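You operate a simulated robot arm through the tools that you are given. There is no shell and no other tool. Be economical: measure what you need, move in short steps, check, and stop when the job is done.

The job below is to be done with a simulated robot arm. You get a single attempt, and the scene is never put back.

## Task
Put things in order on the top of the wooden table. At the end: the black press stands on top of the brown bands carton; the green soap bottle stands where the white press stood; the white press stands where the black press stood; the teal scrub pad stands where the yellow beaker stood; the yellow beaker stands where the green soap bottle stood; whatever was shut is shut again. Leave all else as you found it, and nothing knocked over.
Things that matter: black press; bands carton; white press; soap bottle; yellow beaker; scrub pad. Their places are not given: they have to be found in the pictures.

It is judged by the outcome, as a careful person would: the job done as asked, and still so three seconds after it is handed in. It fails if anything else is knocked over, pushed out of place, dropped, spilled or broken.

## Robot
A 7-joint arm with a two-finger parallel gripper, fixed in place. Base frame: the origin is at the foot of the arm, x ahead of it, y to its left, z up; the work surface is at about z = 0. Lengths are in cm, angles in rad, forces in N, time in s.
With the tool pointing down near the work surface it reaches from about 24 to 62 cm from the base axis. Its first joint turns from -1.152 to 1.152 rad. Payload 2.6 kg.
The tool frame sits at the grasp point between the pads (the TCP): z along the fingers, y along the line on which they close. The tips reach 3 cm beyond it. Largest opening 9.4 cm; finger width 2.8, thickness 1; the body of the gripper, 5 by 9.6 cm, starts 5.5 cm behind the TCP.
Orientation is told as [roll, pitch, yaw] about the base's x, y, z axes, in that order, counted from this pose: with the fingers straight down and closing along the base's y, the tool's x points along the base's -x, its y along +y and its z along -z.

## Interface
- The arm moves only by the tool servo_tool. Its argument "rows" is text: rows parted by semicolons, each of 7 numbers parted by spaces: the shift along the tool's x, y, z in cm, then the turn, a rotation vector about the tool's x, y, z in rad, then the opening, from 0 (shut) to 1 (fully open). In form: x y z ax ay az jaw; .... A call has 1 to 8 rows; each row is the pose to reach, as a shift and turn from the pose commanded when the call began, along the tool's axes at that moment. A row lasts 0.2 s, in which the tool goes at most 5 cm and 0.15 rad; a call with a longer step from one row to the next is refused whole, and so is a gripper value outside its range. A pose out of reach is approached as far as the arm can. The call stops where the force on the tool passes 40 N (or 10 N more than at its start, if that is more) or the arm is blocked; 0.2 s more then pass. The fingers move at their own pace (about 7.2 cm/s each) and stop on an object; they squeeze with about 31 N. The grip force told is the motor's: it shows also when the fingers shut on nothing. Time passes only in rows, and 0.2 s behind the last, so rows that repeat a pose let the fingers close. The reply holds the time, the measured pose of the TCP, the force on the tool along the base axes, the opening and the grip force, in the units named above and with some noise.
- Cameras (640 x 400 px; columns grow to the right, rows downward): "scene" is fixed at [3.28, 43.65, 55.11]; the picture's right is [-0.75, -0.66, 0.00], its down [-0.45, 0.52, -0.72] and it looks along [0.47, -0.54, -0.69] (base axes); focal length 237 px, centre (320, 200). "wrist" rides on the gripper at [-3.7, 0, -5.8] in the tool frame; the picture's right is [0.00, -1.00, 0.00], its down [0.97, 0.00, -0.24] and it looks along [0.24, 0.00, 0.97] (tool axes); focal length 218 px, centre (320, 200).
- grab_frame(camera): a new picture of that camera. No time passes.
- point_at(camera, pixels): there is no depth. For up to 12 entries [column, row, z] of the newest picture of that camera ("zoom" is the newest enlarged one), the place [x, y] in the base frame at which the ray of that pixel passes the height z, good to about 0.3 cm. No time passes.
- inspect(camera, box): a new picture of the part [left, top, right, bottom] of that camera's present view, enlarged. No time passes.
- finish_job(): hands the job in; it is judged then, once.

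Go step by step. Measure first, check grasps and placings, and put right what went wrong. The budget is 80 turns and 54 pictures, counting those below and the enlarged ones. Unless the task says otherwise, let go and move clear before handing in, and close with one line.

The tools are called as name(argument=value, ...) on one line, values as JSON. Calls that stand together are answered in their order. servo_tool: Moves the arm, as the interface text tells. Its arguments: {"type":"object","properties":{"rows":{"type":"string"}},"required":["rows"]} The other tools are called the same way: grab_frame (camera) takes a picture; point_at (camera, pixels) gives the place at which the rays of pixels pass given heights; inspect (camera, box) takes an enlarged picture of a part of a camera's view; finish_job () hands the job in.

At the start:

```text
time: 0.0
position: [42.46, -4.62, 34.19]
tcp_rot: [0.0, -0.001, -0.001]
ft_force: [-0.2, -0.5, 1.5]
finger_gap: 9.4
finger_force: 0.1
```

scene: 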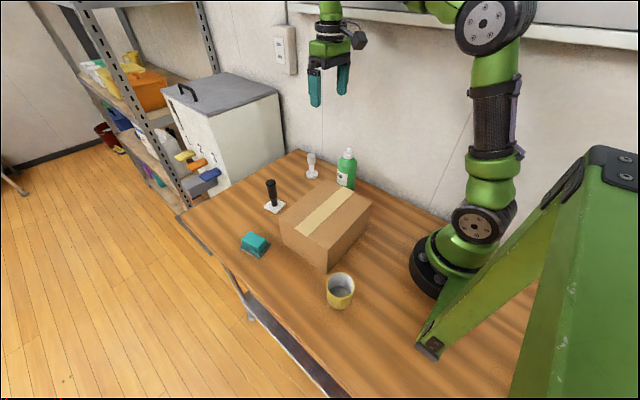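
wrist: 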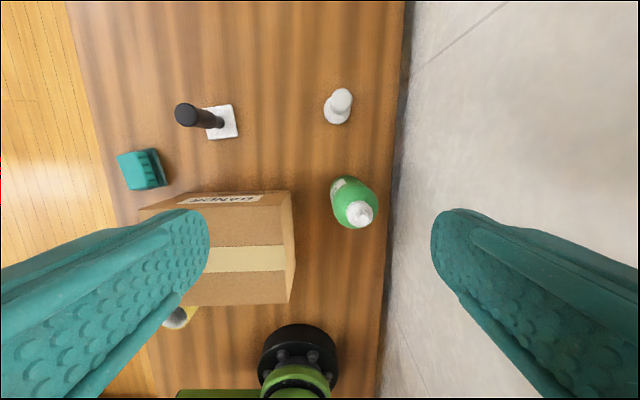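

The scene shows the black press near (272,195), white press (312,165), soap bottle (347,168), carton (325,225), pad (254,243) and beaker (340,290). I'll enlarge to measure them.

inspect(camera="scene", box=[220, 140, 400, 320])

inspect(camera="wrist", box=[100, 70, 420, 270])

```text
2.22 times, centred on (310, 230) of scene
```

zoom: 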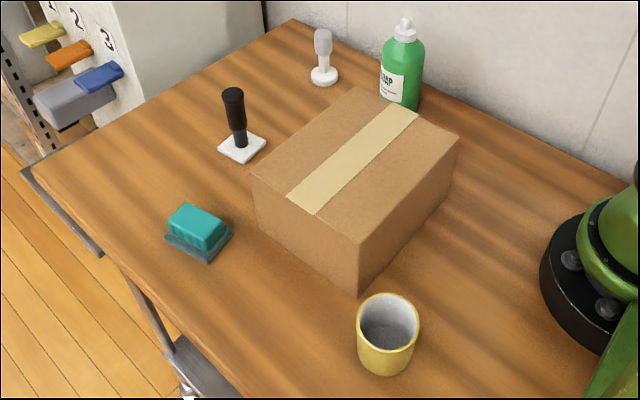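

```text
2.00 times, centred on (260, 170) of wrist
```

zoom: 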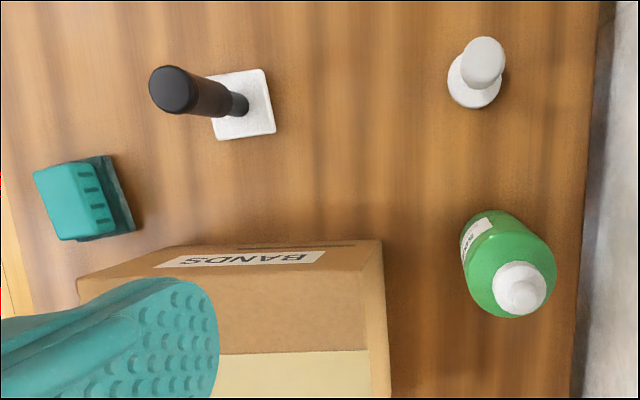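

Key points are visible in both cameras; I'll convert them to base positions.

point_at(camera="scene", pixels=[[274.9, 207, 0.5], [311.4, 175, 0.5], [346, 186, 0], [255.5, 248, 0.5], [339.7, 301, 0], [328, 273.7, 0], [282, 240, 0], [327.1, 179.5, 11], [373, 202, 11], [326.7, 249, 11], [279, 220, 11], [340.6, 280.5, 8]])

point_at(camera="zoom", pixels=[[210, 75, 1], [265, 68, 1], [275, 132, 1], [218, 140, 1], [474, 82, 0.5], [172, 90, 10], [485, 60, 8], [519, 290, 17], [33, 173, 4], [62, 240, 4], [136, 230, 0.5], [108, 156, 0.5]])

```text
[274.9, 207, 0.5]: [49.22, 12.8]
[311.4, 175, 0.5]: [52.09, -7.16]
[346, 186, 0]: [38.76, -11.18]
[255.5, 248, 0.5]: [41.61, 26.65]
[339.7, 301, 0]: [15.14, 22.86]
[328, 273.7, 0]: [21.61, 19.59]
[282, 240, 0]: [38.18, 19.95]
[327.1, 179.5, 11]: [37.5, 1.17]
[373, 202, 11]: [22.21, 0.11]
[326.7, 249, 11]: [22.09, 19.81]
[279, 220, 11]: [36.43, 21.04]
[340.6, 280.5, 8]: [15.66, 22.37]
```

```text
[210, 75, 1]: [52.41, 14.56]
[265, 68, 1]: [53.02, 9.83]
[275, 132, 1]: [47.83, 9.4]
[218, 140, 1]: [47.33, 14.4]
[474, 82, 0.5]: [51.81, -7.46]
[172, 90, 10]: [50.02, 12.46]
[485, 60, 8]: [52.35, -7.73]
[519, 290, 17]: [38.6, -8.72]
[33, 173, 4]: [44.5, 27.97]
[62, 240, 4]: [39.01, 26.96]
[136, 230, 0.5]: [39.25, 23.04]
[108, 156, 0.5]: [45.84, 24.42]
```

Triangulated: black press about (50.1,12.0) height ~11, white press (51.9,-7.3), soap (38,-9) height ~16, pad ~(42,26), beaker (15.4,22.6), and carton top about z 11, spanning x 22–37 and y 0.5–20. I'll move above the black press for a closer look.

servo_tool(rows="-1.5 3.3 2.4 0 0 0 1; -3 6.6 4.8 0 0 0 1; -4.5 9.9 7.2 0 0 0 1; -6 13.3 9.6 0 0 0 1; -7.5 16.6 12 0 0 0 1; -7.5 16.6 12 0 0 0 1")

grab_frame(camera="wrist")

grab_frame(camera="scene")

```text
time: 1.4
position: [49.89, 12.23, 22.37]
tcp_rot: [0.0, -0.001, 0.0]
ft_force: [0.1, 0.3, -0.2]
finger_gap: 9.41
finger_force: 0.1
```

```text
49 pictures are left
```

wrist: 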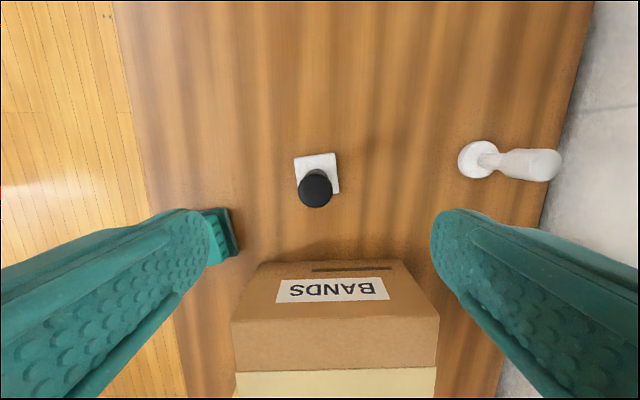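

```text
48 pictures are left
```

scene: 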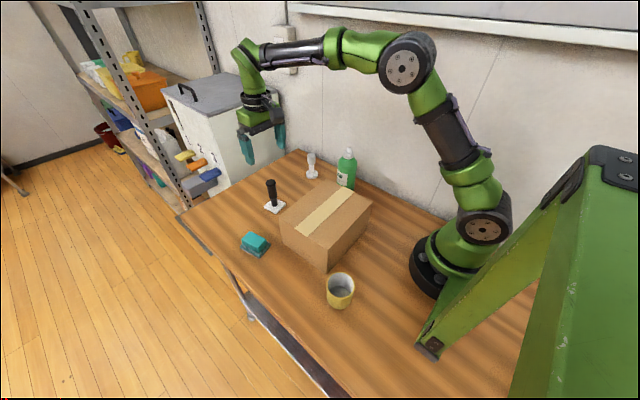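

The press's black top is at (316,189), its base corners (294,158),(335,153),(339,192). I'll locate these precisely.

point_at(camera="wrist", pixels=[[316, 189, 11], [294, 158, 0.8], [335, 153, 0.8], [339, 192, 0.8], [478, 160, 0.5], [545, 164, 10], [232, 319, 11], [439, 319, 11], [257, 263, 0], [401, 260, 0], [237, 371, 11], [316, 189, 9]])

inspect(camera="wrist", box=[260, 130, 380, 220])

```text
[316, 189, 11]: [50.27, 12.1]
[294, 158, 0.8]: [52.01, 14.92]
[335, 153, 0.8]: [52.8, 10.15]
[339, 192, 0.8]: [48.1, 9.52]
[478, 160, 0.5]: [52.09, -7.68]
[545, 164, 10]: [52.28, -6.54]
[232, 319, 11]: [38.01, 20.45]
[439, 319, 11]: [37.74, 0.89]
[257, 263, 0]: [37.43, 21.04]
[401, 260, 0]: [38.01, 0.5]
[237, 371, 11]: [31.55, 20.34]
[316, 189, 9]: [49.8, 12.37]
```

```text
4.44 times, centred on (320, 175) of wrist
```

zoom: 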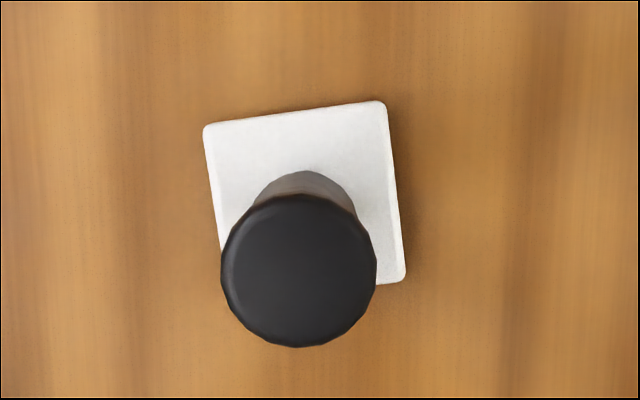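

The press axis is at about (50.15,12.2), with its base turned ~0.165 rad. I'll descend to TCP z ≈ 7.3 and close on the handle.

servo_tool(rows="-0.2 0 4 0 0 0 1; -0.2 0 8 0 0 0 1; -0.2 0 12 0 0 0 1; -0.2 0 15 0 0 0 1; -0.2 0 15 0 0 0 0.1; -0.2 0 15 0 0 0 0.1; -0.2 0 15 0 0 0 0.1; -0.2 0 15 0 0 0 0.1")

inspect(camera="scene", box=[220, 120, 400, 300])

```text
time: 3.2
position: [50.06, 11.77, 6.83]
tcp_rot: [0.0, 0.0, -0.001]
ft_force: [0.0, -0.6, 0.1]
finger_gap: 2.57
finger_force: 31.3
```

```text
2.22 times, centred on (310, 210) of scene
```

zoom: 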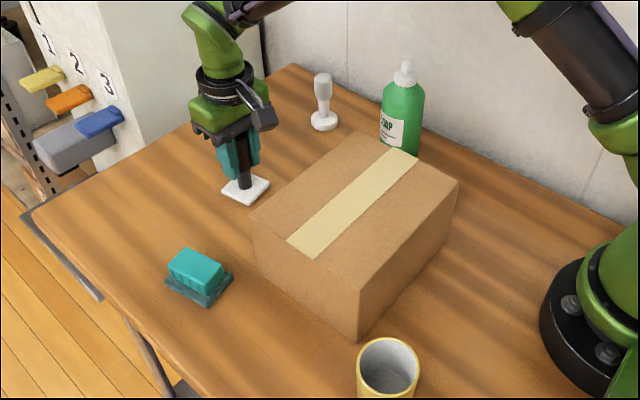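

Grip is good (gap 2.57, 31 N). I'll lift and head for the carton's centre, about (29.9,10.6).

servo_tool(rows="0 0 -4.5 0 0 0 0.1; 0 0 -9 0 0 0 0.1; 0 0 -13.5 0 0 0 0.1; 0 0 -17 0 0 0 0.1; 4 -0.3 -17 0 0 0 0.1; 8 -0.6 -17 0 0 0 0.1; 12 -0.9 -17 0 0 0 0.1; 16 -1.2 -17 0 0 0 0.1")

servo_tool(rows="4.2 0 0 0 0 0 0.1; 4.2 0 2 0 0 0 0.1; 4.2 0 3.5 0 0 0 0.1; 4.2 0 4.5 0 0 0 0.1; 4.2 0 4.5 0 0 0 0.1")

inspect(camera="scene", box=[220, 120, 400, 300])

```text
time: 5.0
position: [33.96, 11.15, 24.17]
tcp_rot: [0.001, -0.001, 0.0]
ft_force: [-1.1, -0.7, 0.6]
finger_gap: 0.94
finger_force: 0.0
```

```text
time: 6.2
position: [29.9, 11.0, 19.76]
tcp_rot: [0.0, 0.0, 0.0]
ft_force: [0.4, 0.0, 1.1]
finger_gap: 0.93
finger_force: 0.0
```

```text
2.22 times, centred on (310, 210) of scene
```

zoom: 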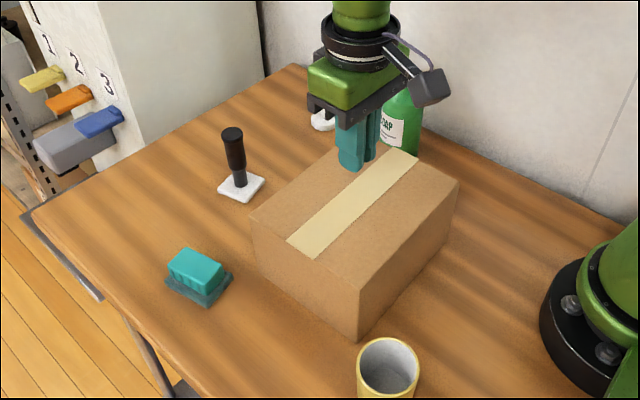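

The handle slipped out early: the gap is 0.93 and the press still stands near its old place at zoom (241,187). I'll go back, look, and regrip with a slower lift.

servo_tool(rows="0 0 -3.5 0 0 0 0.5; -4 0 -3.5 0 0 0 1; -8 0 -3.5 0 0 0 1; -12 0 -3.5 0 0 0 1; -16 0 -3.5 0 0 0 1; -20 0.6 -3.5 0 0 0 1; -20 0.6 -3.5 0 0 0 1")

inspect(camera="wrist", box=[240, 120, 400, 220])

inspect(camera="scene", box=[235, 160, 315, 230])

```text
time: 7.8
position: [49.98, 11.66, 23.0]
tcp_rot: [-0.001, 0.0, 0.002]
ft_force: [0.5, -0.4, -0.1]
finger_gap: 9.42
finger_force: 0.1
```

```text
4.00 times, centred on (320, 170) of wrist
```

zoom: 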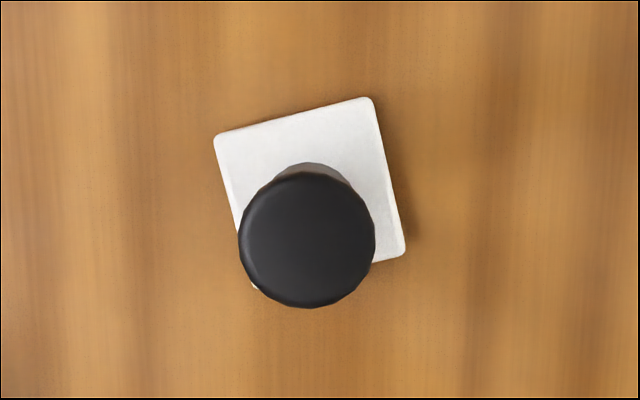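

```text
5.71 times, centred on (275, 195) of scene
```

zoom: 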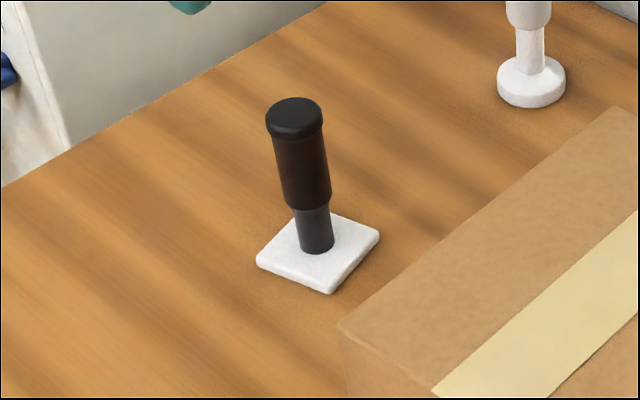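

The press now stands at about (50.9,12.0), shifted by 0.8 cm but upright. I'll regrip a little lower and lift slowly.

servo_tool(rows="-0.9 0.35 4 0 0 0 1; -0.9 0.35 8 0 0 0 1; -0.9 0.35 12 0 0 0 1; -0.9 0.35 16.4 0 0 0 1; -0.9 0.35 16.4 0 0 0 0; -0.9 0.35 16.4 0 0 0 0; -0.9 0.35 16.4 0 0 0 0; -0.9 0.35 16.4 0 0 0 0")

servo_tool(rows="0 0 -0.1 0 0 0 0; 0 0 -0.3 0 0 0 0; 0 0 -0.6 0 0 0 0; 0 0 -0.9 0 0 0 0; 0 0 -1.2 0 0 0 0; 0 0 -1.5 0 0 0 0")

inspect(camera="scene", box=[235, 140, 315, 230])

```text
time: 9.6
position: [51.09, 11.95, 6.76]
tcp_rot: [-0.001, 0.001, 0.001]
ft_force: [-0.4, -0.1, 0.3]
finger_gap: 2.56
finger_force: 30.5
```

```text
time: 11.0
position: [50.77, 11.63, 8.33]
tcp_rot: [-0.001, 0.0, -0.001]
ft_force: [-0.3, -0.5, -0.7]
finger_gap: 2.55
finger_force: 31.4
```

```text
4.44 times, centred on (275, 185) of scene
```

zoom: 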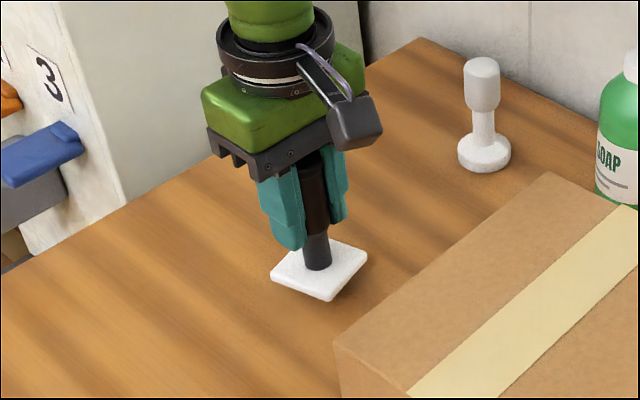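

The base is rising with the gripper (gap still 2.55), so the gentle lift works. I'll continue slowly.

servo_tool(rows="0 0 -0.5 0 0 0 0; 0 0 -1.3 0 0 0 0; 0 0 -2.2 0 0 0 0; 0 0 -3.1 0 0 0 0; 0 0 -4 0 0 0 0; 0 0 -4.9 0 0 0 0; 0 0 -5.6 0 0 0 0; 0 0 -6 0 0 0 0")

inspect(camera="scene", box=[235, 140, 315, 230])

```text
time: 12.8
position: [50.88, 11.76, 14.14]
tcp_rot: [-0.001, 0.001, -0.002]
ft_force: [0.8, -0.1, -1.5]
finger_gap: 2.57
finger_force: 30.9
```

```text
4.44 times, centred on (275, 185) of scene
```

zoom: 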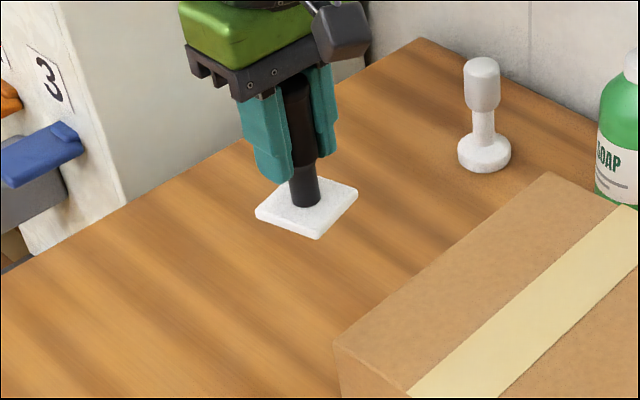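

It's held and level. I'll lift another 7 cm and then carry at moderate speed.

servo_tool(rows="0 0 -0.5 0 0 0 0; 0 0 -1.4 0 0 0 0; 0 0 -2.4 0 0 0 0; 0 0 -3.5 0 0 0 0; 0 0 -4.6 0 0 0 0; 0 0 -5.7 0 0 0 0; 0 0 -6.5 0 0 0 0; 0 0 -7 0 0 0 0")

servo_tool(rows="0.6 0 0 0 0 0 0; 1.7 0 0 0 0 0 0; 3.2 -0.3 0 0 0 0 0; 4.8 -0.5 0 0 0 0 0; 6.4 -0.7 0 0 0 0 0; 8 -0.9 0 0 0 0 0; 9.2 -1 0 0 0 0 0; 10 -1 0 0 0 0 0")

servo_tool(rows="0.6 0 0 0 0 0 0; 1.8 0 0 0 0 0 0; 3.4 0 0 0 0 0 0; 5.2 0 0 0 0 0 0; 7 0 0 0 0 0 0; 8.8 0 0 0 0 0 0; 10.3 0 0 0 0 0 0; 11 0 0 0 0 0 0")

inspect(camera="scene", box=[220, 100, 400, 280])

```text
time: 14.6
position: [50.81, 11.72, 21.24]
tcp_rot: [0.0, 0.0, -0.001]
ft_force: [-0.1, 0.5, -1.1]
finger_gap: 2.57
finger_force: 31.4
```

```text
time: 16.4
position: [40.97, 10.69, 21.22]
tcp_rot: [0.001, 0.001, -0.001]
ft_force: [0.8, 0.1, -0.7]
finger_gap: 2.54
finger_force: 31.0
```

```text
time: 18.2
position: [29.9, 10.79, 21.05]
tcp_rot: [0.001, -0.001, 0.001]
ft_force: [-0.7, -0.6, -0.9]
finger_gap: 2.58
finger_force: 31.0
```

```text
2.22 times, centred on (310, 190) of scene
```

zoom: 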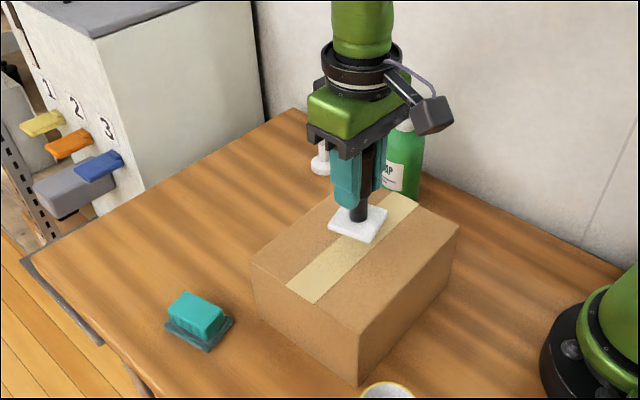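

Held above the carton. I'll lower gently, watching the force.

servo_tool(rows="0 0 0.5 0 0 0 0; 0 0 1.2 0 0 0 0; 0 0 1.9 0 0 0 0; 0 0 2.5 0 0 0 0; 0 0 2.8 0 0 0 0; 0 0 3.0 0 0 0 0; 0 0 3.1 0 0 0 0; 0 0 3.1 0 0 0 0")

servo_tool(rows="0 0 0.1 0 0 0 0; 0 0 0.2 0 0 0 0; 0 0 0.3 0 0 0 0; 0 0 0.3 0 0 0 0")

inspect(camera="scene", box=[270, 150, 380, 250])

```text
time: 20.0
position: [29.83, 10.65, 18.1]
tcp_rot: [-0.002, 0.0, 0.0]
ft_force: [0.6, 0.3, -1.2]
finger_gap: 2.57
finger_force: 30.7
```

```text
time: 21.0
position: [29.78, 10.75, 17.86]
tcp_rot: [0.0, 0.001, 0.0]
ft_force: [-0.2, -0.6, -1.0]
finger_gap: 2.59
finger_force: 31.1
```

```text
4.00 times, centred on (325, 200) of scene
```

zoom: 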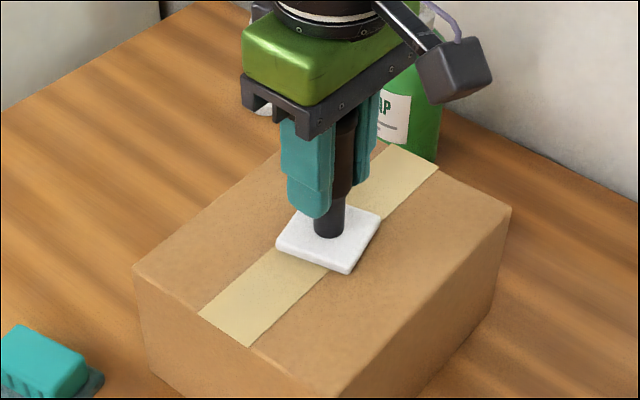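

No contact force yet; I'll continue down in small steps.

servo_tool(rows="0 0 0.1 0 0 0 0; 0 0 0.2 0 0 0 0; 0 0 0.3 0 0 0 0; 0 0 0.3 0 0 0 0")

servo_tool(rows="0 0 0.1 0 0 0 0; 0 0 0.2 0 0 0 0; 0 0 0.2 0 0 0 0")

servo_tool(rows="0 0 0.1 0 0 0 0; 0 0 0.2 0 0 0 0; 0 0 0.2 0 0 0 0")

inspect(camera="scene", box=[270, 150, 380, 250])

```text
time: 22.0
position: [29.94, 10.68, 17.54]
tcp_rot: [0.001, -0.005, -0.001]
ft_force: [-0.3, -8.3, 26.0]
finger_gap: 2.59
finger_force: 30.7
```

```text
time: 22.8
position: [29.84, 10.74, 17.42]
tcp_rot: [0.001, -0.003, 0.001]
ft_force: [2.6, -0.4, 25.0]
finger_gap: 2.56
finger_force: 30.8
```

```text
time: 23.6
position: [29.73, 10.77, 17.12]
tcp_rot: [0.0, -0.001, 0.001]
ft_force: [-1.3, -3.3, 25.3]
finger_gap: 2.56
finger_force: 31.0
```

```text
4.00 times, centred on (325, 200) of scene
```

zoom: 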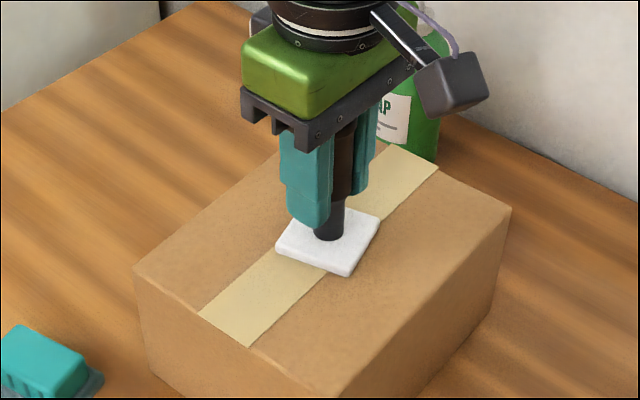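

The base is in contact with the carton (25 N). I'll open and lift straight up.

servo_tool(rows="0 0 -0.1 0 0 0 0.35; 0 0 -0.1 0 0 0 0.5; 0 0 -0.1 0 0 0 1; 0 0 -0.1 0 0 0 1; 0 0 -3 0 0 0 1; 0 0 -6 0 0 0 1; 0 0 -9 0 0 0 1; 0 0 -12 0 0 0 1")

grab_frame(camera="scene")

```text
time: 25.4
position: [29.82, 10.66, 29.0]
tcp_rot: [0.0, -0.002, 0.0]
ft_force: [0.5, 0.2, 0.1]
finger_gap: 9.41
finger_force: 0.1
```

```text
37 pictures are left
```

scene: 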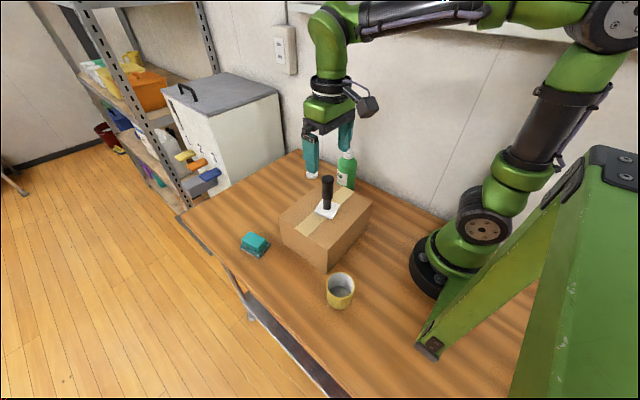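

Black press stands on the carton. Now I'll move above the white press at about (52,-7.4).

servo_tool(rows="-3.2 -2.6 0 0 0 0 1; -6.4 -5.2 0 0 0 0 1; -9.6 -7.8 0 0 0 0 1; -12.8 -10.4 0 0 0 0 1; -16 -13 1 0 0 0 1; -19.2 -15.6 4 0 0 0 1; -22.2 -18.1 7 0 0 0 1; -22.2 -18.1 8 0 0 0 1")

inspect(camera="wrist", box=[200, 100, 440, 250])

```text
refused: row 6 steps farther than a row can; nothing moved
```

```text
2.67 times, centred on (320, 175) of wrist
```

zoom: 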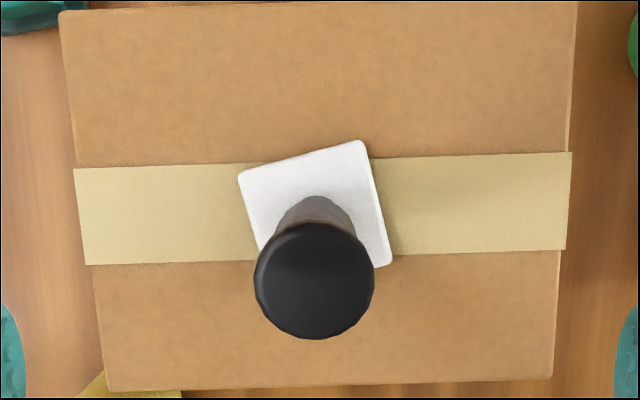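

The press is central on the carton; my move was refused for step length, so I'll resend it with shorter steps.

servo_tool(rows="-3.2 -2.6 0 0 0 0 1; -6.4 -5.2 0 0 0 0 1; -9.6 -7.8 0 0 0 0 1; -12.8 -10.4 0 0 0 0 1; -16 -13 0 0 0 0 1; -19.2 -15.6 0 0 0 0 1; -22.2 -18.1 2 0 0 0 1; -22.2 -18.1 6.9 0 0 0 1")

inspect(camera="wrist", box=[200, 100, 440, 250])

```text
time: 27.2
position: [52.1, -7.25, 22.37]
tcp_rot: [0.0, -0.002, 0.0]
ft_force: [0.2, -0.5, -0.5]
finger_gap: 9.38
finger_force: 0.1
```

```text
2.67 times, centred on (320, 175) of wrist
```

zoom: 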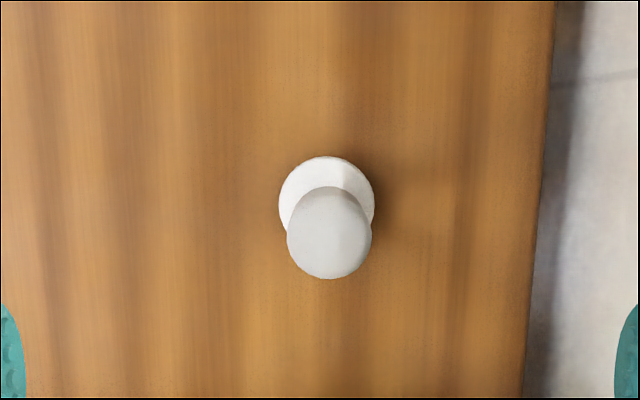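

The white press base disc is centred at about zoom (327,204), knob (329,240). I'll check those and the table edge/wall clearance.

point_at(camera="zoom", pixels=[[327, 204, 1], [329, 240, 9], [329, 240, 7], [287, 240, 8.5], [371, 240, 8.5], [538, 240, 0], [565, 50, 0]])

```text
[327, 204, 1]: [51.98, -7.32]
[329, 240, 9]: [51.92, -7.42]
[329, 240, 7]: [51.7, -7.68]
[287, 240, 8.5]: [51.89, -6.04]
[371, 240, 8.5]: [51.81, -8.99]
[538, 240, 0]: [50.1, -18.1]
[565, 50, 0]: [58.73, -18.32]
```

Press axis is at (51.95,-7.4), and the wall is well clear. I'll descend to TCP z ≈ 6, grip, and lift slowly.

servo_tool(rows="0.1 -0.15 4 0 0 0 1; 0.1 -0.15 8 0 0 0 1; 0.1 -0.15 12 0 0 0 1; 0.1 -0.15 16.3 0 0 0 1; 0.1 -0.15 16.3 0 0 0 0; 0.1 -0.15 16.3 0 0 0 0; 0.1 -0.15 16.3 0 0 0 0; 0.1 -0.15 16.3 0 0 0 0")

servo_tool(rows="0 0 -0.1 0 0 0 0; 0 0 -0.3 0 0 0 0; 0 0 -0.6 0 0 0 0; 0 0 -1 0 0 0 0; 0 0 -1.5 0 0 0 0; 0 0 -2 0 0 0 0; 0 0 -2.3 0 0 0 0; 0 0 -2.5 0 0 0 0")

inspect(camera="scene", box=[270, 110, 370, 210])

```text
time: 29.0
position: [51.72, -7.71, 6.2]
tcp_rot: [0.0, 0.0, -0.001]
ft_force: [-0.5, 0.1, 0.0]
finger_gap: 2.81
finger_force: 31.4
```

```text
time: 30.8
position: [51.84, -7.53, 8.46]
tcp_rot: [-0.001, 0.0, -0.001]
ft_force: [0.0, -0.6, -1.2]
finger_gap: 2.81
finger_force: 30.8
```

```text
4.00 times, centred on (320, 160) of scene
```

zoom: 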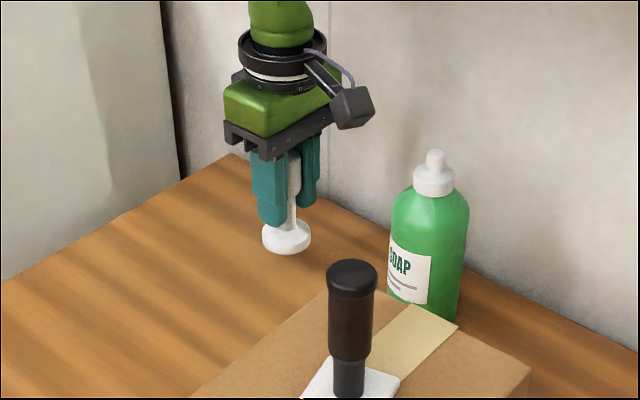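

Held and clear. I'll raise a bit and carry it to (50.05,12.2).

servo_tool(rows="0 0.4 -0.4 0 0 0 0; 0.1 1.4 -1 0 0 0 0; 0.3 3 -1.5 0 0 0 0; 0.5 4.8 -1.5 0 0 0 0; 0.7 6.6 -1.5 0 0 0 0; 0.8 8.2 -1.5 0 0 0 0; 0.9 9.4 -1.5 0 0 0 0; 0.9 10 -1.5 0 0 0 0")

servo_tool(rows="0 0.5 0 0 0 0 0; 0.1 1.7 0 0 0 0 0; 0.3 3.3 0 0 0 0 0; 0.5 5.1 0 0 0 0 0; 0.7 6.9 0 0 0 0 0; 0.8 8.4 0 0 0 0 0; 0.9 9.3 0 0 0 0 0; 0.9 9.6 0 0 0 0 0")

servo_tool(rows="0 0 0.4 0 0 0 0; 0 0 1 0 0 0 0; 0 0 1.7 0 0 0 0; 0 0 2.4 0 0 0 0; 0 0 2.8 0 0 0 0; 0 0 3 0 0 0 0; 0 0 3.1 0 0 0 0; 0 0 3.1 0 0 0 0")

inspect(camera="scene", box=[220, 120, 340, 240])

```text
time: 32.6
position: [50.84, 2.54, 9.9]
tcp_rot: [0.002, 0.0, 0.0]
ft_force: [0.4, 0.3, -2.0]
finger_gap: 2.79
finger_force: 31.2
```

```text
time: 34.4
position: [50.15, 12.25, 9.9]
tcp_rot: [0.0, -0.001, -0.001]
ft_force: [-0.1, -0.3, -2.2]
finger_gap: 2.77
finger_force: 31.4
```

```text
time: 36.2
position: [50.27, 12.06, 6.74]
tcp_rot: [0.001, 0.0, 0.0]
ft_force: [-0.5, 0.1, -0.8]
finger_gap: 2.81
finger_force: 31.0
```

```text
3.33 times, centred on (280, 180) of scene
```

zoom: 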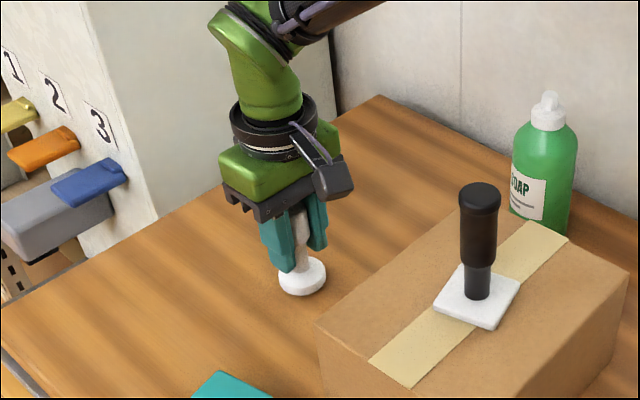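

Just above the table; I'll lower the last half centimetre.

servo_tool(rows="0 0 0.1 0 0 0 0; 0 0 0.2 0 0 0 0; 0 0 0.3 0 0 0 0; 0 0 0.4 0 0 0 0; 0 0 0.4 0 0 0 0")

servo_tool(rows="0 0 0.1 0 0 0 0; 0 0 0.2 0 0 0 0; 0 0 0.2 0 0 0 0")

```text
time: 37.4
position: [50.05, 12.05, 6.41]
tcp_rot: [0.0, 0.0, -0.001]
ft_force: [0.3, 0.6, -1.0]
finger_gap: 2.81
finger_force: 31.3
```

```text
time: 38.2
position: [50.11, 11.91, 6.15]
tcp_rot: [-0.001, 0.0, -0.001]
ft_force: [-1.5, 0.6, 0.0]
finger_gap: 2.79
finger_force: 30.8
```

servo_tool(rows="0 0 0.05 0 0 0 0; 0 0 0.1 0 0 0 0; 0 0 0.15 0 0 0 0; 0 0 0.15 0 0 0 0")

```text
time: 39.2
position: [50.13, 12.04, 6.06]
tcp_rot: [0.001, -0.003, -0.002]
ft_force: [-9.9, -3.6, 26.2]
finger_gap: 2.79
finger_force: 30.7
```

The base now presses on the table (26 N). I'll release and lift straight up.

servo_tool(rows="0 0 -0.1 0 0 0 0.35; 0 0 -0.1 0 0 0 0.5; 0 0 -0.1 0 0 0 1; 0 0 -0.1 0 0 0 1; 0 0 -4 0 0 0 1; 0 0 -8 0 0 0 1; 0 0 -12 0 0 0 1; 0 0 -16.5 0 0 0 1")

inspect(camera="wrist", box=[200, 100, 440, 250])

```text
time: 41.0
position: [49.93, 11.88, 22.69]
tcp_rot: [0.0, 0.0, 0.001]
ft_force: [0.0, -0.9, -0.1]
finger_gap: 9.4
finger_force: 0.1
```

```text
2.67 times, centred on (320, 175) of wrist
```

zoom: 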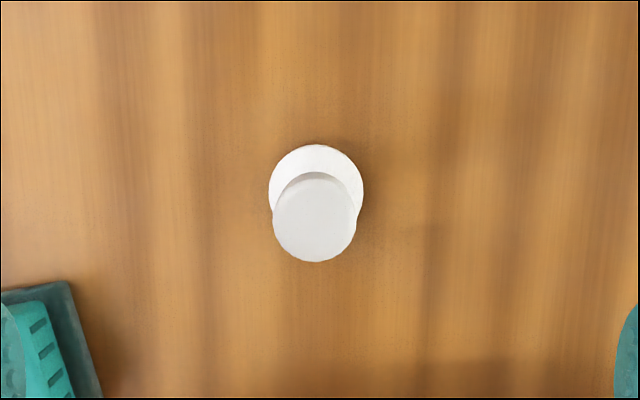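

point_at(camera="zoom", pixels=[[317, 192, 1], [314, 220, 9]])

servo_tool(rows="2 -4 -1 0 0 0 1; 4 -8 -2 0 0 0 1; 6 -12 -3 0 0 0 1; 8 -16 -4 0 0 0 1; 10 -19.5 -5 0 0 0 1; 12 -21 -6 0 0 0 1; 12 -21 -6 0 0 0 1")

inspect(camera="wrist", box=[160, 75, 480, 275])

```text
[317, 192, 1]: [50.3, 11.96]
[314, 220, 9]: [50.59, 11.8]
```

```text
time: 42.6
position: [38.28, -8.8, 28.56]
tcp_rot: [-0.001, -0.001, 0.001]
ft_force: [0.8, -0.2, 0.2]
finger_gap: 9.4
finger_force: 0.1
```

```text
2.00 times, centred on (320, 175) of wrist
```

zoom: 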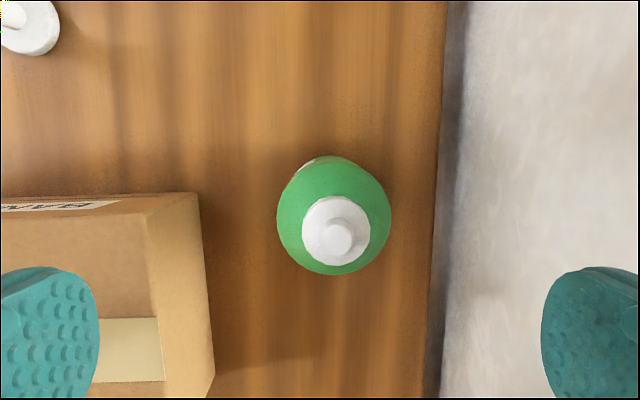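

White press is at (50.3,11.95), close to the black press's old spot. Now the soap: cap centre zoom (336,232), body outline (277–391, 155–275).

point_at(camera="zoom", pixels=[[336, 232, 14], [340, 237, 16], [277, 215, 11], [391, 215, 11], [334, 155, 2], [430, 300, 0], [213, 380, 11], [200, 195, 0], [277, 215, 5], [391, 215, 5]])

inspect(camera="scene", box=[310, 130, 390, 220])

```text
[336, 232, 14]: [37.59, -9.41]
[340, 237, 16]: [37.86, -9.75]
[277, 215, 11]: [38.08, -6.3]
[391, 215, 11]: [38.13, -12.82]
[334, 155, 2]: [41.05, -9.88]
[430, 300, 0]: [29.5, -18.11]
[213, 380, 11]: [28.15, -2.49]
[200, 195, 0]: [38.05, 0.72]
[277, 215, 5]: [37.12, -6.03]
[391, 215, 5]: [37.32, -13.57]
```

```text
4.44 times, centred on (350, 175) of scene
```

zoom: 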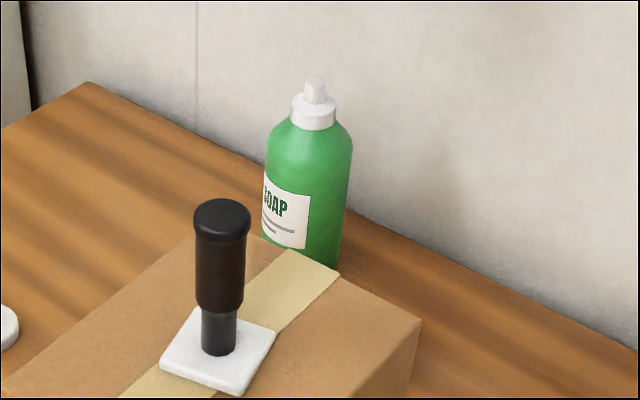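

Soap axis is at (37.85,-9.6), diameter ~6.5, height ≤16.7, so the TCP should stay at about z 11.6 to keep the palm off the cap. I'll descend with open jaws and grip.

servo_tool(rows="0.4 -0.8 4 0 0 0 1; 0.4 -0.8 8 0 0 0 1; 0.4 -0.8 12 0 0 0 1; 0.4 -0.8 15 0 0 0 1; 0.4 -0.8 16.9 0 0 0 1; 0.4 -0.8 16.9 0 0 0 1")

servo_tool(rows="0 0 0 0 0 0 0.7; 0 0 0 0 0 0 0.5; 0 0 0 0 0 0 0.3; 0 0 0 0 0 0 0; 0 0 0 0 0 0 0")

inspect(camera="scene", box=[290, 90, 410, 220])

```text
time: 44.0
position: [37.53, -9.77, 11.98]
tcp_rot: [0.0, 0.0, 0.0]
ft_force: [-0.1, 0.4, 0.5]
finger_gap: 9.4
finger_force: 0.1
```

```text
time: 45.2
position: [37.61, -9.89, 11.96]
tcp_rot: [0.0, 0.0, 0.0]
ft_force: [0.0, 1.4, -0.5]
finger_gap: 6.06
finger_force: 31.0
```

```text
3.08 times, centred on (350, 155) of scene
```

zoom: 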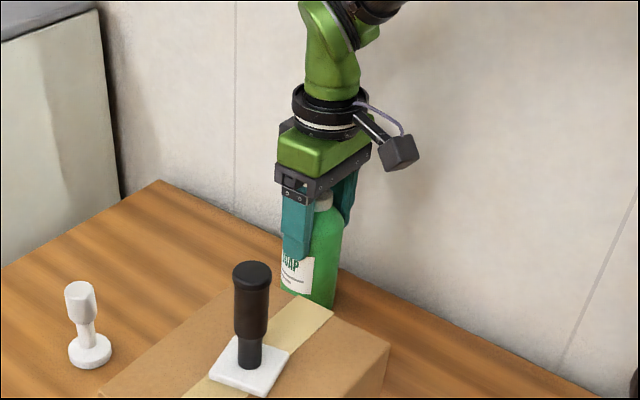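

Gripped (gap 6.06). I'll lift gently and carry it to (51.95,-7.4).

servo_tool(rows="0 0 -0.1 0 0 0 0; 0 0 -0.3 0 0 0 0; 0 0 -0.6 0 0 0 0; 0 0 -1 0 0 0 0; 0 0 -1.5 0 0 0 0; 0 0 -2 0 0 0 0; 0 0 -2.3 0 0 0 0; 0 0 -2.5 0 0 0 0")

servo_tool(rows="-0.3 0 0 0 0 0 0; -1 0.2 0 0 0 0 0; -2 0.4 0 0 0 0 0; -3.2 0.6 0 0 0 0 0; -4.4 0.8 0 0 0 0 0; -5.6 1.1 0 0 0 0 0; -6.5 1.3 0 0 0 0 0; -7 1.4 0 0 0 0 0")

inspect(camera="scene", box=[270, 90, 390, 220])

```text
time: 47.0
position: [37.7, -9.7, 14.24]
tcp_rot: [-0.001, 0.0, -0.001]
ft_force: [0.6, -0.3, -2.3]
finger_gap: 6.06
finger_force: 30.9
```

```text
time: 48.8
position: [44.8, -8.18, 14.15]
tcp_rot: [0.001, 0.001, 0.0]
ft_force: [-0.4, -0.6, -3.1]
finger_gap: 6.05
finger_force: 31.6
```

```text
3.08 times, centred on (330, 155) of scene
```

zoom: 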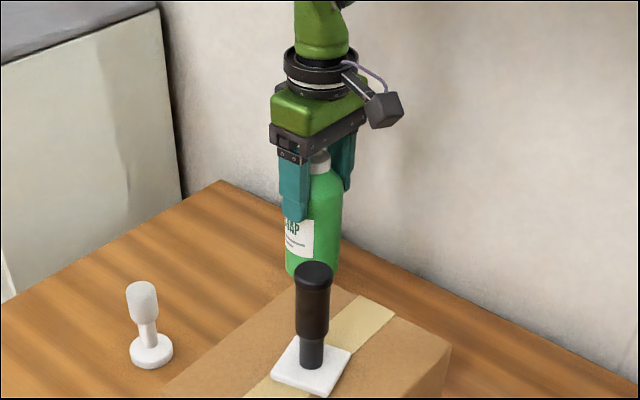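

Held steadily. I'll finish the carry and lower most of the way.

servo_tool(rows="-0.3 0 0 0 0 0 0; -1 0.1 0 0 0 0 0; -2 0.2 0 0 0 0 0; -3.2 0.3 0 0 0 0 0; -4.4 0.5 0 0 0 0 0; -5.6 0.7 0 0 0 0 0; -6.6 0.8 0 0 0 0 0; -7.1 0.8 0 0 0 0 0")

servo_tool(rows="0 0 0.3 0 0 0 0; 0 0 0.7 0 0 0 0; 0 0 1.1 0 0 0 0; 0 0 1.5 0 0 0 0; 0 0 1.8 0 0 0 0; 0 0 2 0 0 0 0; 0 0 2.1 0 0 0 0; 0 0 2.1 0 0 0 0")

servo_tool(rows="0 0 0.1 0 0 0 0; 0 0 0.2 0 0 0 0; 0 0 0.3 0 0 0 0; 0 0 0.3 0 0 0 0")

```text
time: 50.6
position: [51.95, -7.43, 13.95]
tcp_rot: [-0.001, 0.0, -0.001]
ft_force: [-0.3, 0.8, -2.6]
finger_gap: 6.05
finger_force: 31.1
```

```text
time: 52.4
position: [51.77, -7.55, 12.14]
tcp_rot: [-0.001, -0.001, -0.001]
ft_force: [0.5, -0.6, -2.8]
finger_gap: 6.04
finger_force: 31.1
```

```text
time: 53.4
position: [51.92, -7.52, 11.95]
tcp_rot: [0.002, -0.002, -0.002]
ft_force: [-8.6, 1.7, 17.9]
finger_gap: 6.04
finger_force: 31.0
```

Contact with the table (18 N). I'll release and rise.

servo_tool(rows="0 0 -0.05 0 0 0 0.7; 0 0 -0.05 0 0 0 0.85; 0 0 -0.05 0 0 0 1; 0 0 -0.05 0 0 0 1; 0 0 -3 0 0 0 1; 0 0 -7 0 0 0 1; 0 0 -11 0 0 0 1; 0 0 -15 0 0 0 1")

inspect(camera="wrist", box=[160, 75, 480, 275])

```text
time: 55.2
position: [51.99, -7.66, 26.8]
tcp_rot: [-0.001, 0.0, -0.001]
ft_force: [-0.6, 0.6, -0.4]
finger_gap: 9.42
finger_force: 0.1
```

```text
2.00 times, centred on (320, 175) of wrist
```

zoom: 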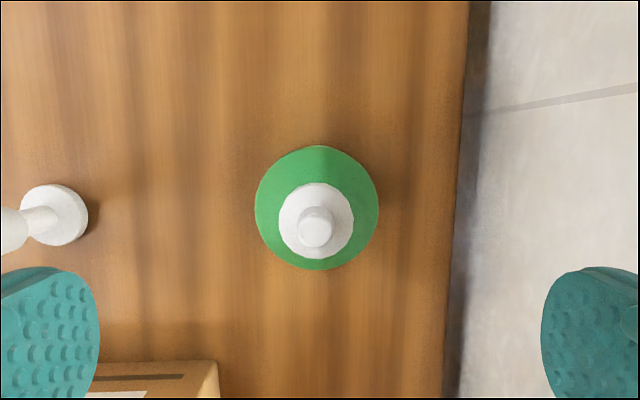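

Soap stands upright at the white press's old place. Next the beaker near (15.4,22.6): I'll raise to z ≈ 31 to clear the press on the carton and go there.

servo_tool(rows="0 0 -4 0 0 0 1; 3 2.5 -4.5 0 0 0 1; 6 5 -4.5 0 0 0 1; 9 7.5 -4.5 0 0 0 1; 12 10 -4.5 0 0 0 1; 15 13 -4.5 0 0 0 1; 18 16 -4.5 0 0 0 1; 20 20 -4.5 0 0 0 1")

servo_tool(rows="2 3.5 0 0 0 0 1; 5 6.5 0 0 0 0 1; 8 9 0 0 0 0 1; 11 10 0 0 0 0 1; 14 10 0 0 0 0 1; 16.6 10.2 1 0 0 0 1; 16.6 10.2 5 0 0 0 1; 16.6 10.2 5 0 0 0 1")

grab_frame(camera="wrist")

grab_frame(camera="scene")

```text
time: 57.0
position: [31.88, 12.65, 31.45]
tcp_rot: [0.0, 0.001, -0.003]
ft_force: [0.4, 0.1, 0.3]
finger_gap: 9.41
finger_force: 0.0
```

```text
time: 58.8
position: [15.32, 22.83, 26.17]
tcp_rot: [0.0, 0.0, 0.001]
ft_force: [0.0, 0.1, -0.2]
finger_gap: 9.39
finger_force: 0.0
```

```text
26 pictures are left
```

wrist: 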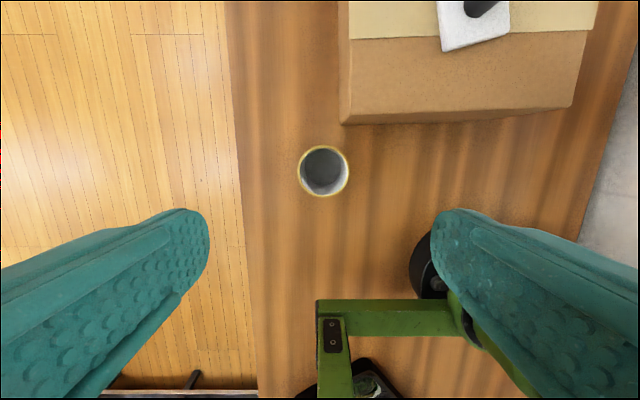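

```text
25 pictures are left
```

scene: 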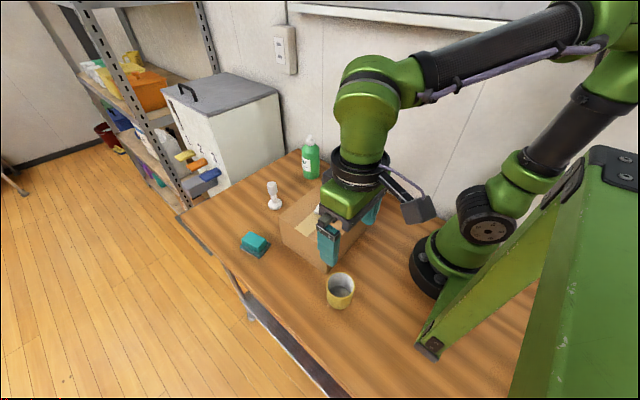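

Beaker rim centre is wrist (324,171). A green frame lies near the right finger (318–450, 300–395), so I'll measure both.

point_at(camera="wrist", pixels=[[324, 171, 7], [324, 171, 8], [298, 171, 8], [350, 171, 8], [324, 172, 0.5], [318, 300, 0], [318, 300, 10], [340, 122, 0], [332, 334, 0], [350, 38, 10.7]])

point_at(camera="scene", pixels=[[430, 350, 0], [418, 342, 0], [340, 281, 8], [340, 301, 0], [470, 300, 10], [440, 335, 3]])

inspect(camera="scene", box=[300, 240, 380, 330])

```text
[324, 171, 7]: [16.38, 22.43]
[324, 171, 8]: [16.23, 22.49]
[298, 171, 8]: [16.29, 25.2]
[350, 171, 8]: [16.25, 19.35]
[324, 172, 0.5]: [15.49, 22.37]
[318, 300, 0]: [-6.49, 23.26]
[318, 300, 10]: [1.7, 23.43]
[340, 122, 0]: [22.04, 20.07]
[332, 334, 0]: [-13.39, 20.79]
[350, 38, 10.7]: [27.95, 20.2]
```

```text
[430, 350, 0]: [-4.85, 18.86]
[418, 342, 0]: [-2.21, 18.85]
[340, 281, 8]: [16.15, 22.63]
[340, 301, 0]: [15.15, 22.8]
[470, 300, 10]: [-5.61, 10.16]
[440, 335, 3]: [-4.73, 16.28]
```

```text
4.44 times, centred on (340, 285) of scene
```

zoom: 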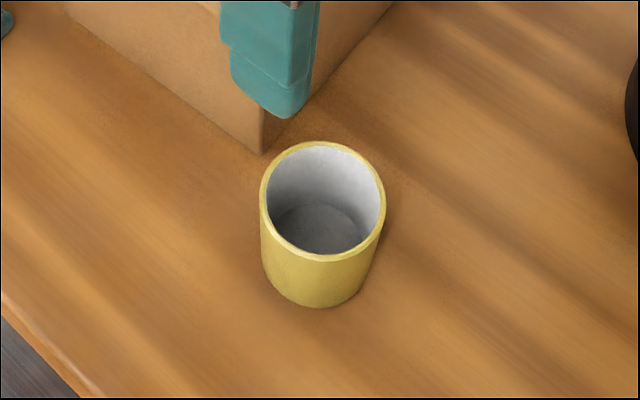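

Beaker axis is ~(16.2,22.45), height 7.5, diameter ~6; the green frame is far behind (x ≤ 2). I'll descend to TCP z ≈ 5.5 and grip.

servo_tool(rows="-0.9 -0.4 4 0 0 0 1; -0.9 -0.4 8 0 0 0 1; -0.9 -0.4 12 0 0 0 1; -0.9 -0.4 15 0 0 0 1; -0.9 -0.4 18 0 0 0 1; -0.9 -0.4 20.6 0 0 0 1; -0.9 -0.4 20.6 0 0 0 1")

servo_tool(rows="0 0 0 0 0 0 0.7; 0 0 0 0 0 0 0.5; 0 0 0 0 0 0 0.3; 0 0 0 0 0 0 0.3; 0 0 0 0 0 0 0.3")

inspect(camera="scene", box=[280, 190, 420, 330])

```text
time: 60.4
position: [16.27, 22.21, 5.57]
tcp_rot: [-0.001, 0.0, -0.001]
ft_force: [0.0, 0.4, 1.3]
finger_gap: 9.4
finger_force: 0.1
```

```text
time: 61.6
position: [16.39, 22.26, 5.78]
tcp_rot: [0.0, 0.001, 0.0]
ft_force: [0.2, 0.2, -0.5]
finger_gap: 6.08
finger_force: 31.2
```

```text
2.86 times, centred on (350, 260) of scene
```

zoom: 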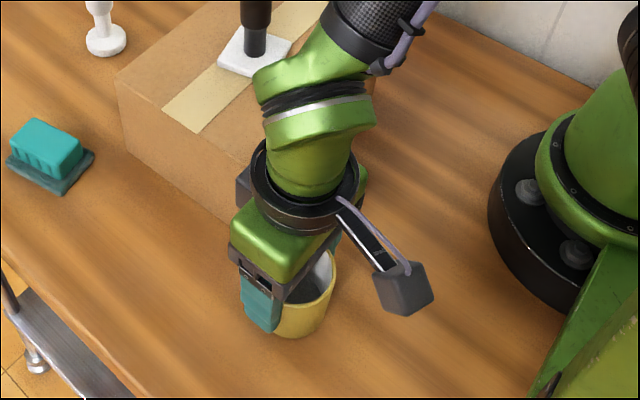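

Gripped (6.08). I'll lift gently, then up to z ≈ 30 to pass over the carton and press.

servo_tool(rows="0 0 -0.1 0 0 0 0.3; 0 0 -0.4 0 0 0 0.3; 0 0 -0.9 0 0 0 0.3; 0 0 -1.7 0 0 0 0.3; 0 0 -2.9 0 0 0 0.3; 0 0 -4.2 0 0 0 0.3; 0 0 -5.5 0 0 0 0.3; 0 0 -6.5 0 0 0 0.3")

servo_tool(rows="0 0 -1 0 0 0 0.3; 0 0 -3 0 0 0 0.3; 0 0 -5.2 0 0 0 0.3; 0 0 -8 0 0 0 0.3; 0 0 -11 0 0 0 0.3; 0 0 -14 0 0 0 0.3; 0 0 -16.5 0 0 0 0.3; 0 0 -18 0 0 0 0.3")

grab_frame(camera="scene")

```text
time: 63.4
position: [16.24, 22.17, 12.04]
tcp_rot: [0.0, 0.001, 0.0]
ft_force: [0.4, 0.3, -0.2]
finger_gap: 6.06
finger_force: 30.7
```

```text
time: 65.2
position: [15.99, 22.06, 30.05]
tcp_rot: [-0.001, 0.0, -0.001]
ft_force: [0.8, 0.7, -0.9]
finger_gap: 6.06
finger_force: 30.9
```

```text
22 pictures are left
```

scene: 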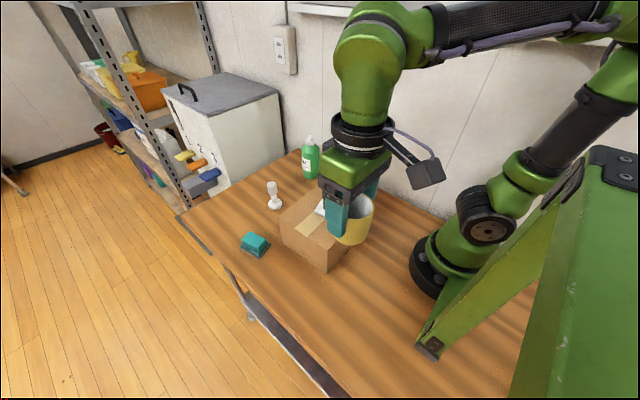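

Held well. I'll carry over to (37.8,-9.7) at this height.

servo_tool(rows="-0.4 -0.6 0 0 0 0 0.3; -1.4 -2.1 0 0 0 0 0.3; -2.9 -4.3 0 0 0 0 0.3; -4.5 -6.7 0 0 0 0 0.3; -6.3 -9.3 0 0 0 0 0.3; -8.3 -12.2 0 0 0 0 0.3; -10 -14.8 0 0 0 0 0.3; -11 -16.2 0 0 0 0 0.3")

servo_tool(rows="-0.4 -0.6 0 0 0 0 0.3; -1.4 -2.1 0 0 0 0 0.3; -2.9 -4.3 0 0 0 0 0.3; -4.5 -6.7 0 0 0 0 0.3; -6.3 -9.3 0 0 0 0 0.3; -8.3 -12.2 0 0 0 0 0.3; -10 -14.6 0 0 0 0 0.3; -10.8 -15.6 0 0 0 0 0.3")

servo_tool(rows="0 0 1 0 0 0 0.3; 0 0 3 0 0 0 0.3; 0 0 5.5 0 0 0 0.3; 0 0 8.5 0 0 0 0.3; 0 0 11.5 0 0 0 0.3; 0 0 14 0 0 0 0.3; 0 0 16 0 0 0 0.3; 0 0 17 0 0 0 0.3")

grab_frame(camera="scene")

grab_frame(camera="wrist")

```text
time: 67.0
position: [27.09, 5.88, 30.11]
tcp_rot: [0.0, -0.001, -0.002]
ft_force: [-0.3, 0.6, -0.8]
finger_gap: 6.02
finger_force: 31.3
```

```text
time: 68.8
position: [37.77, -9.64, 29.75]
tcp_rot: [0.001, 0.0, 0.002]
ft_force: [-0.2, 0.8, -0.5]
finger_gap: 6.05
finger_force: 30.9
```

```text
time: 70.6
position: [37.93, -9.58, 13.01]
tcp_rot: [-0.001, 0.0, 0.0]
ft_force: [0.6, 0.3, -0.4]
finger_gap: 6.05
finger_force: 30.9
```

```text
21 pictures are left
```

scene: 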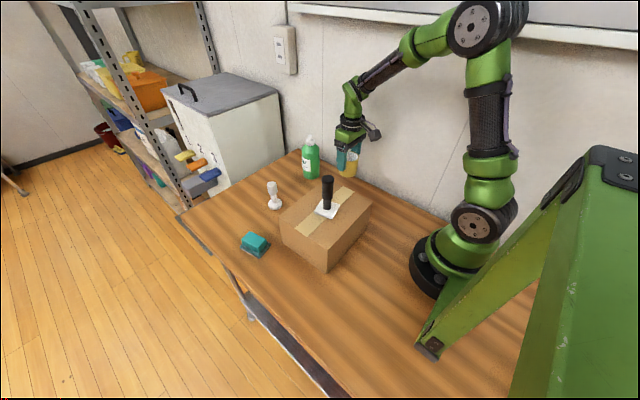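

```text
20 pictures are left
```

wrist: 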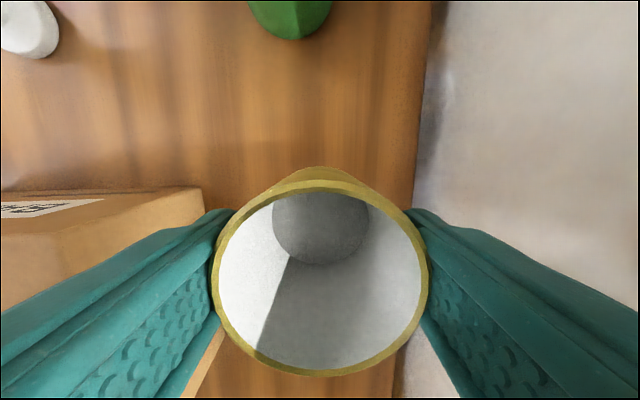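

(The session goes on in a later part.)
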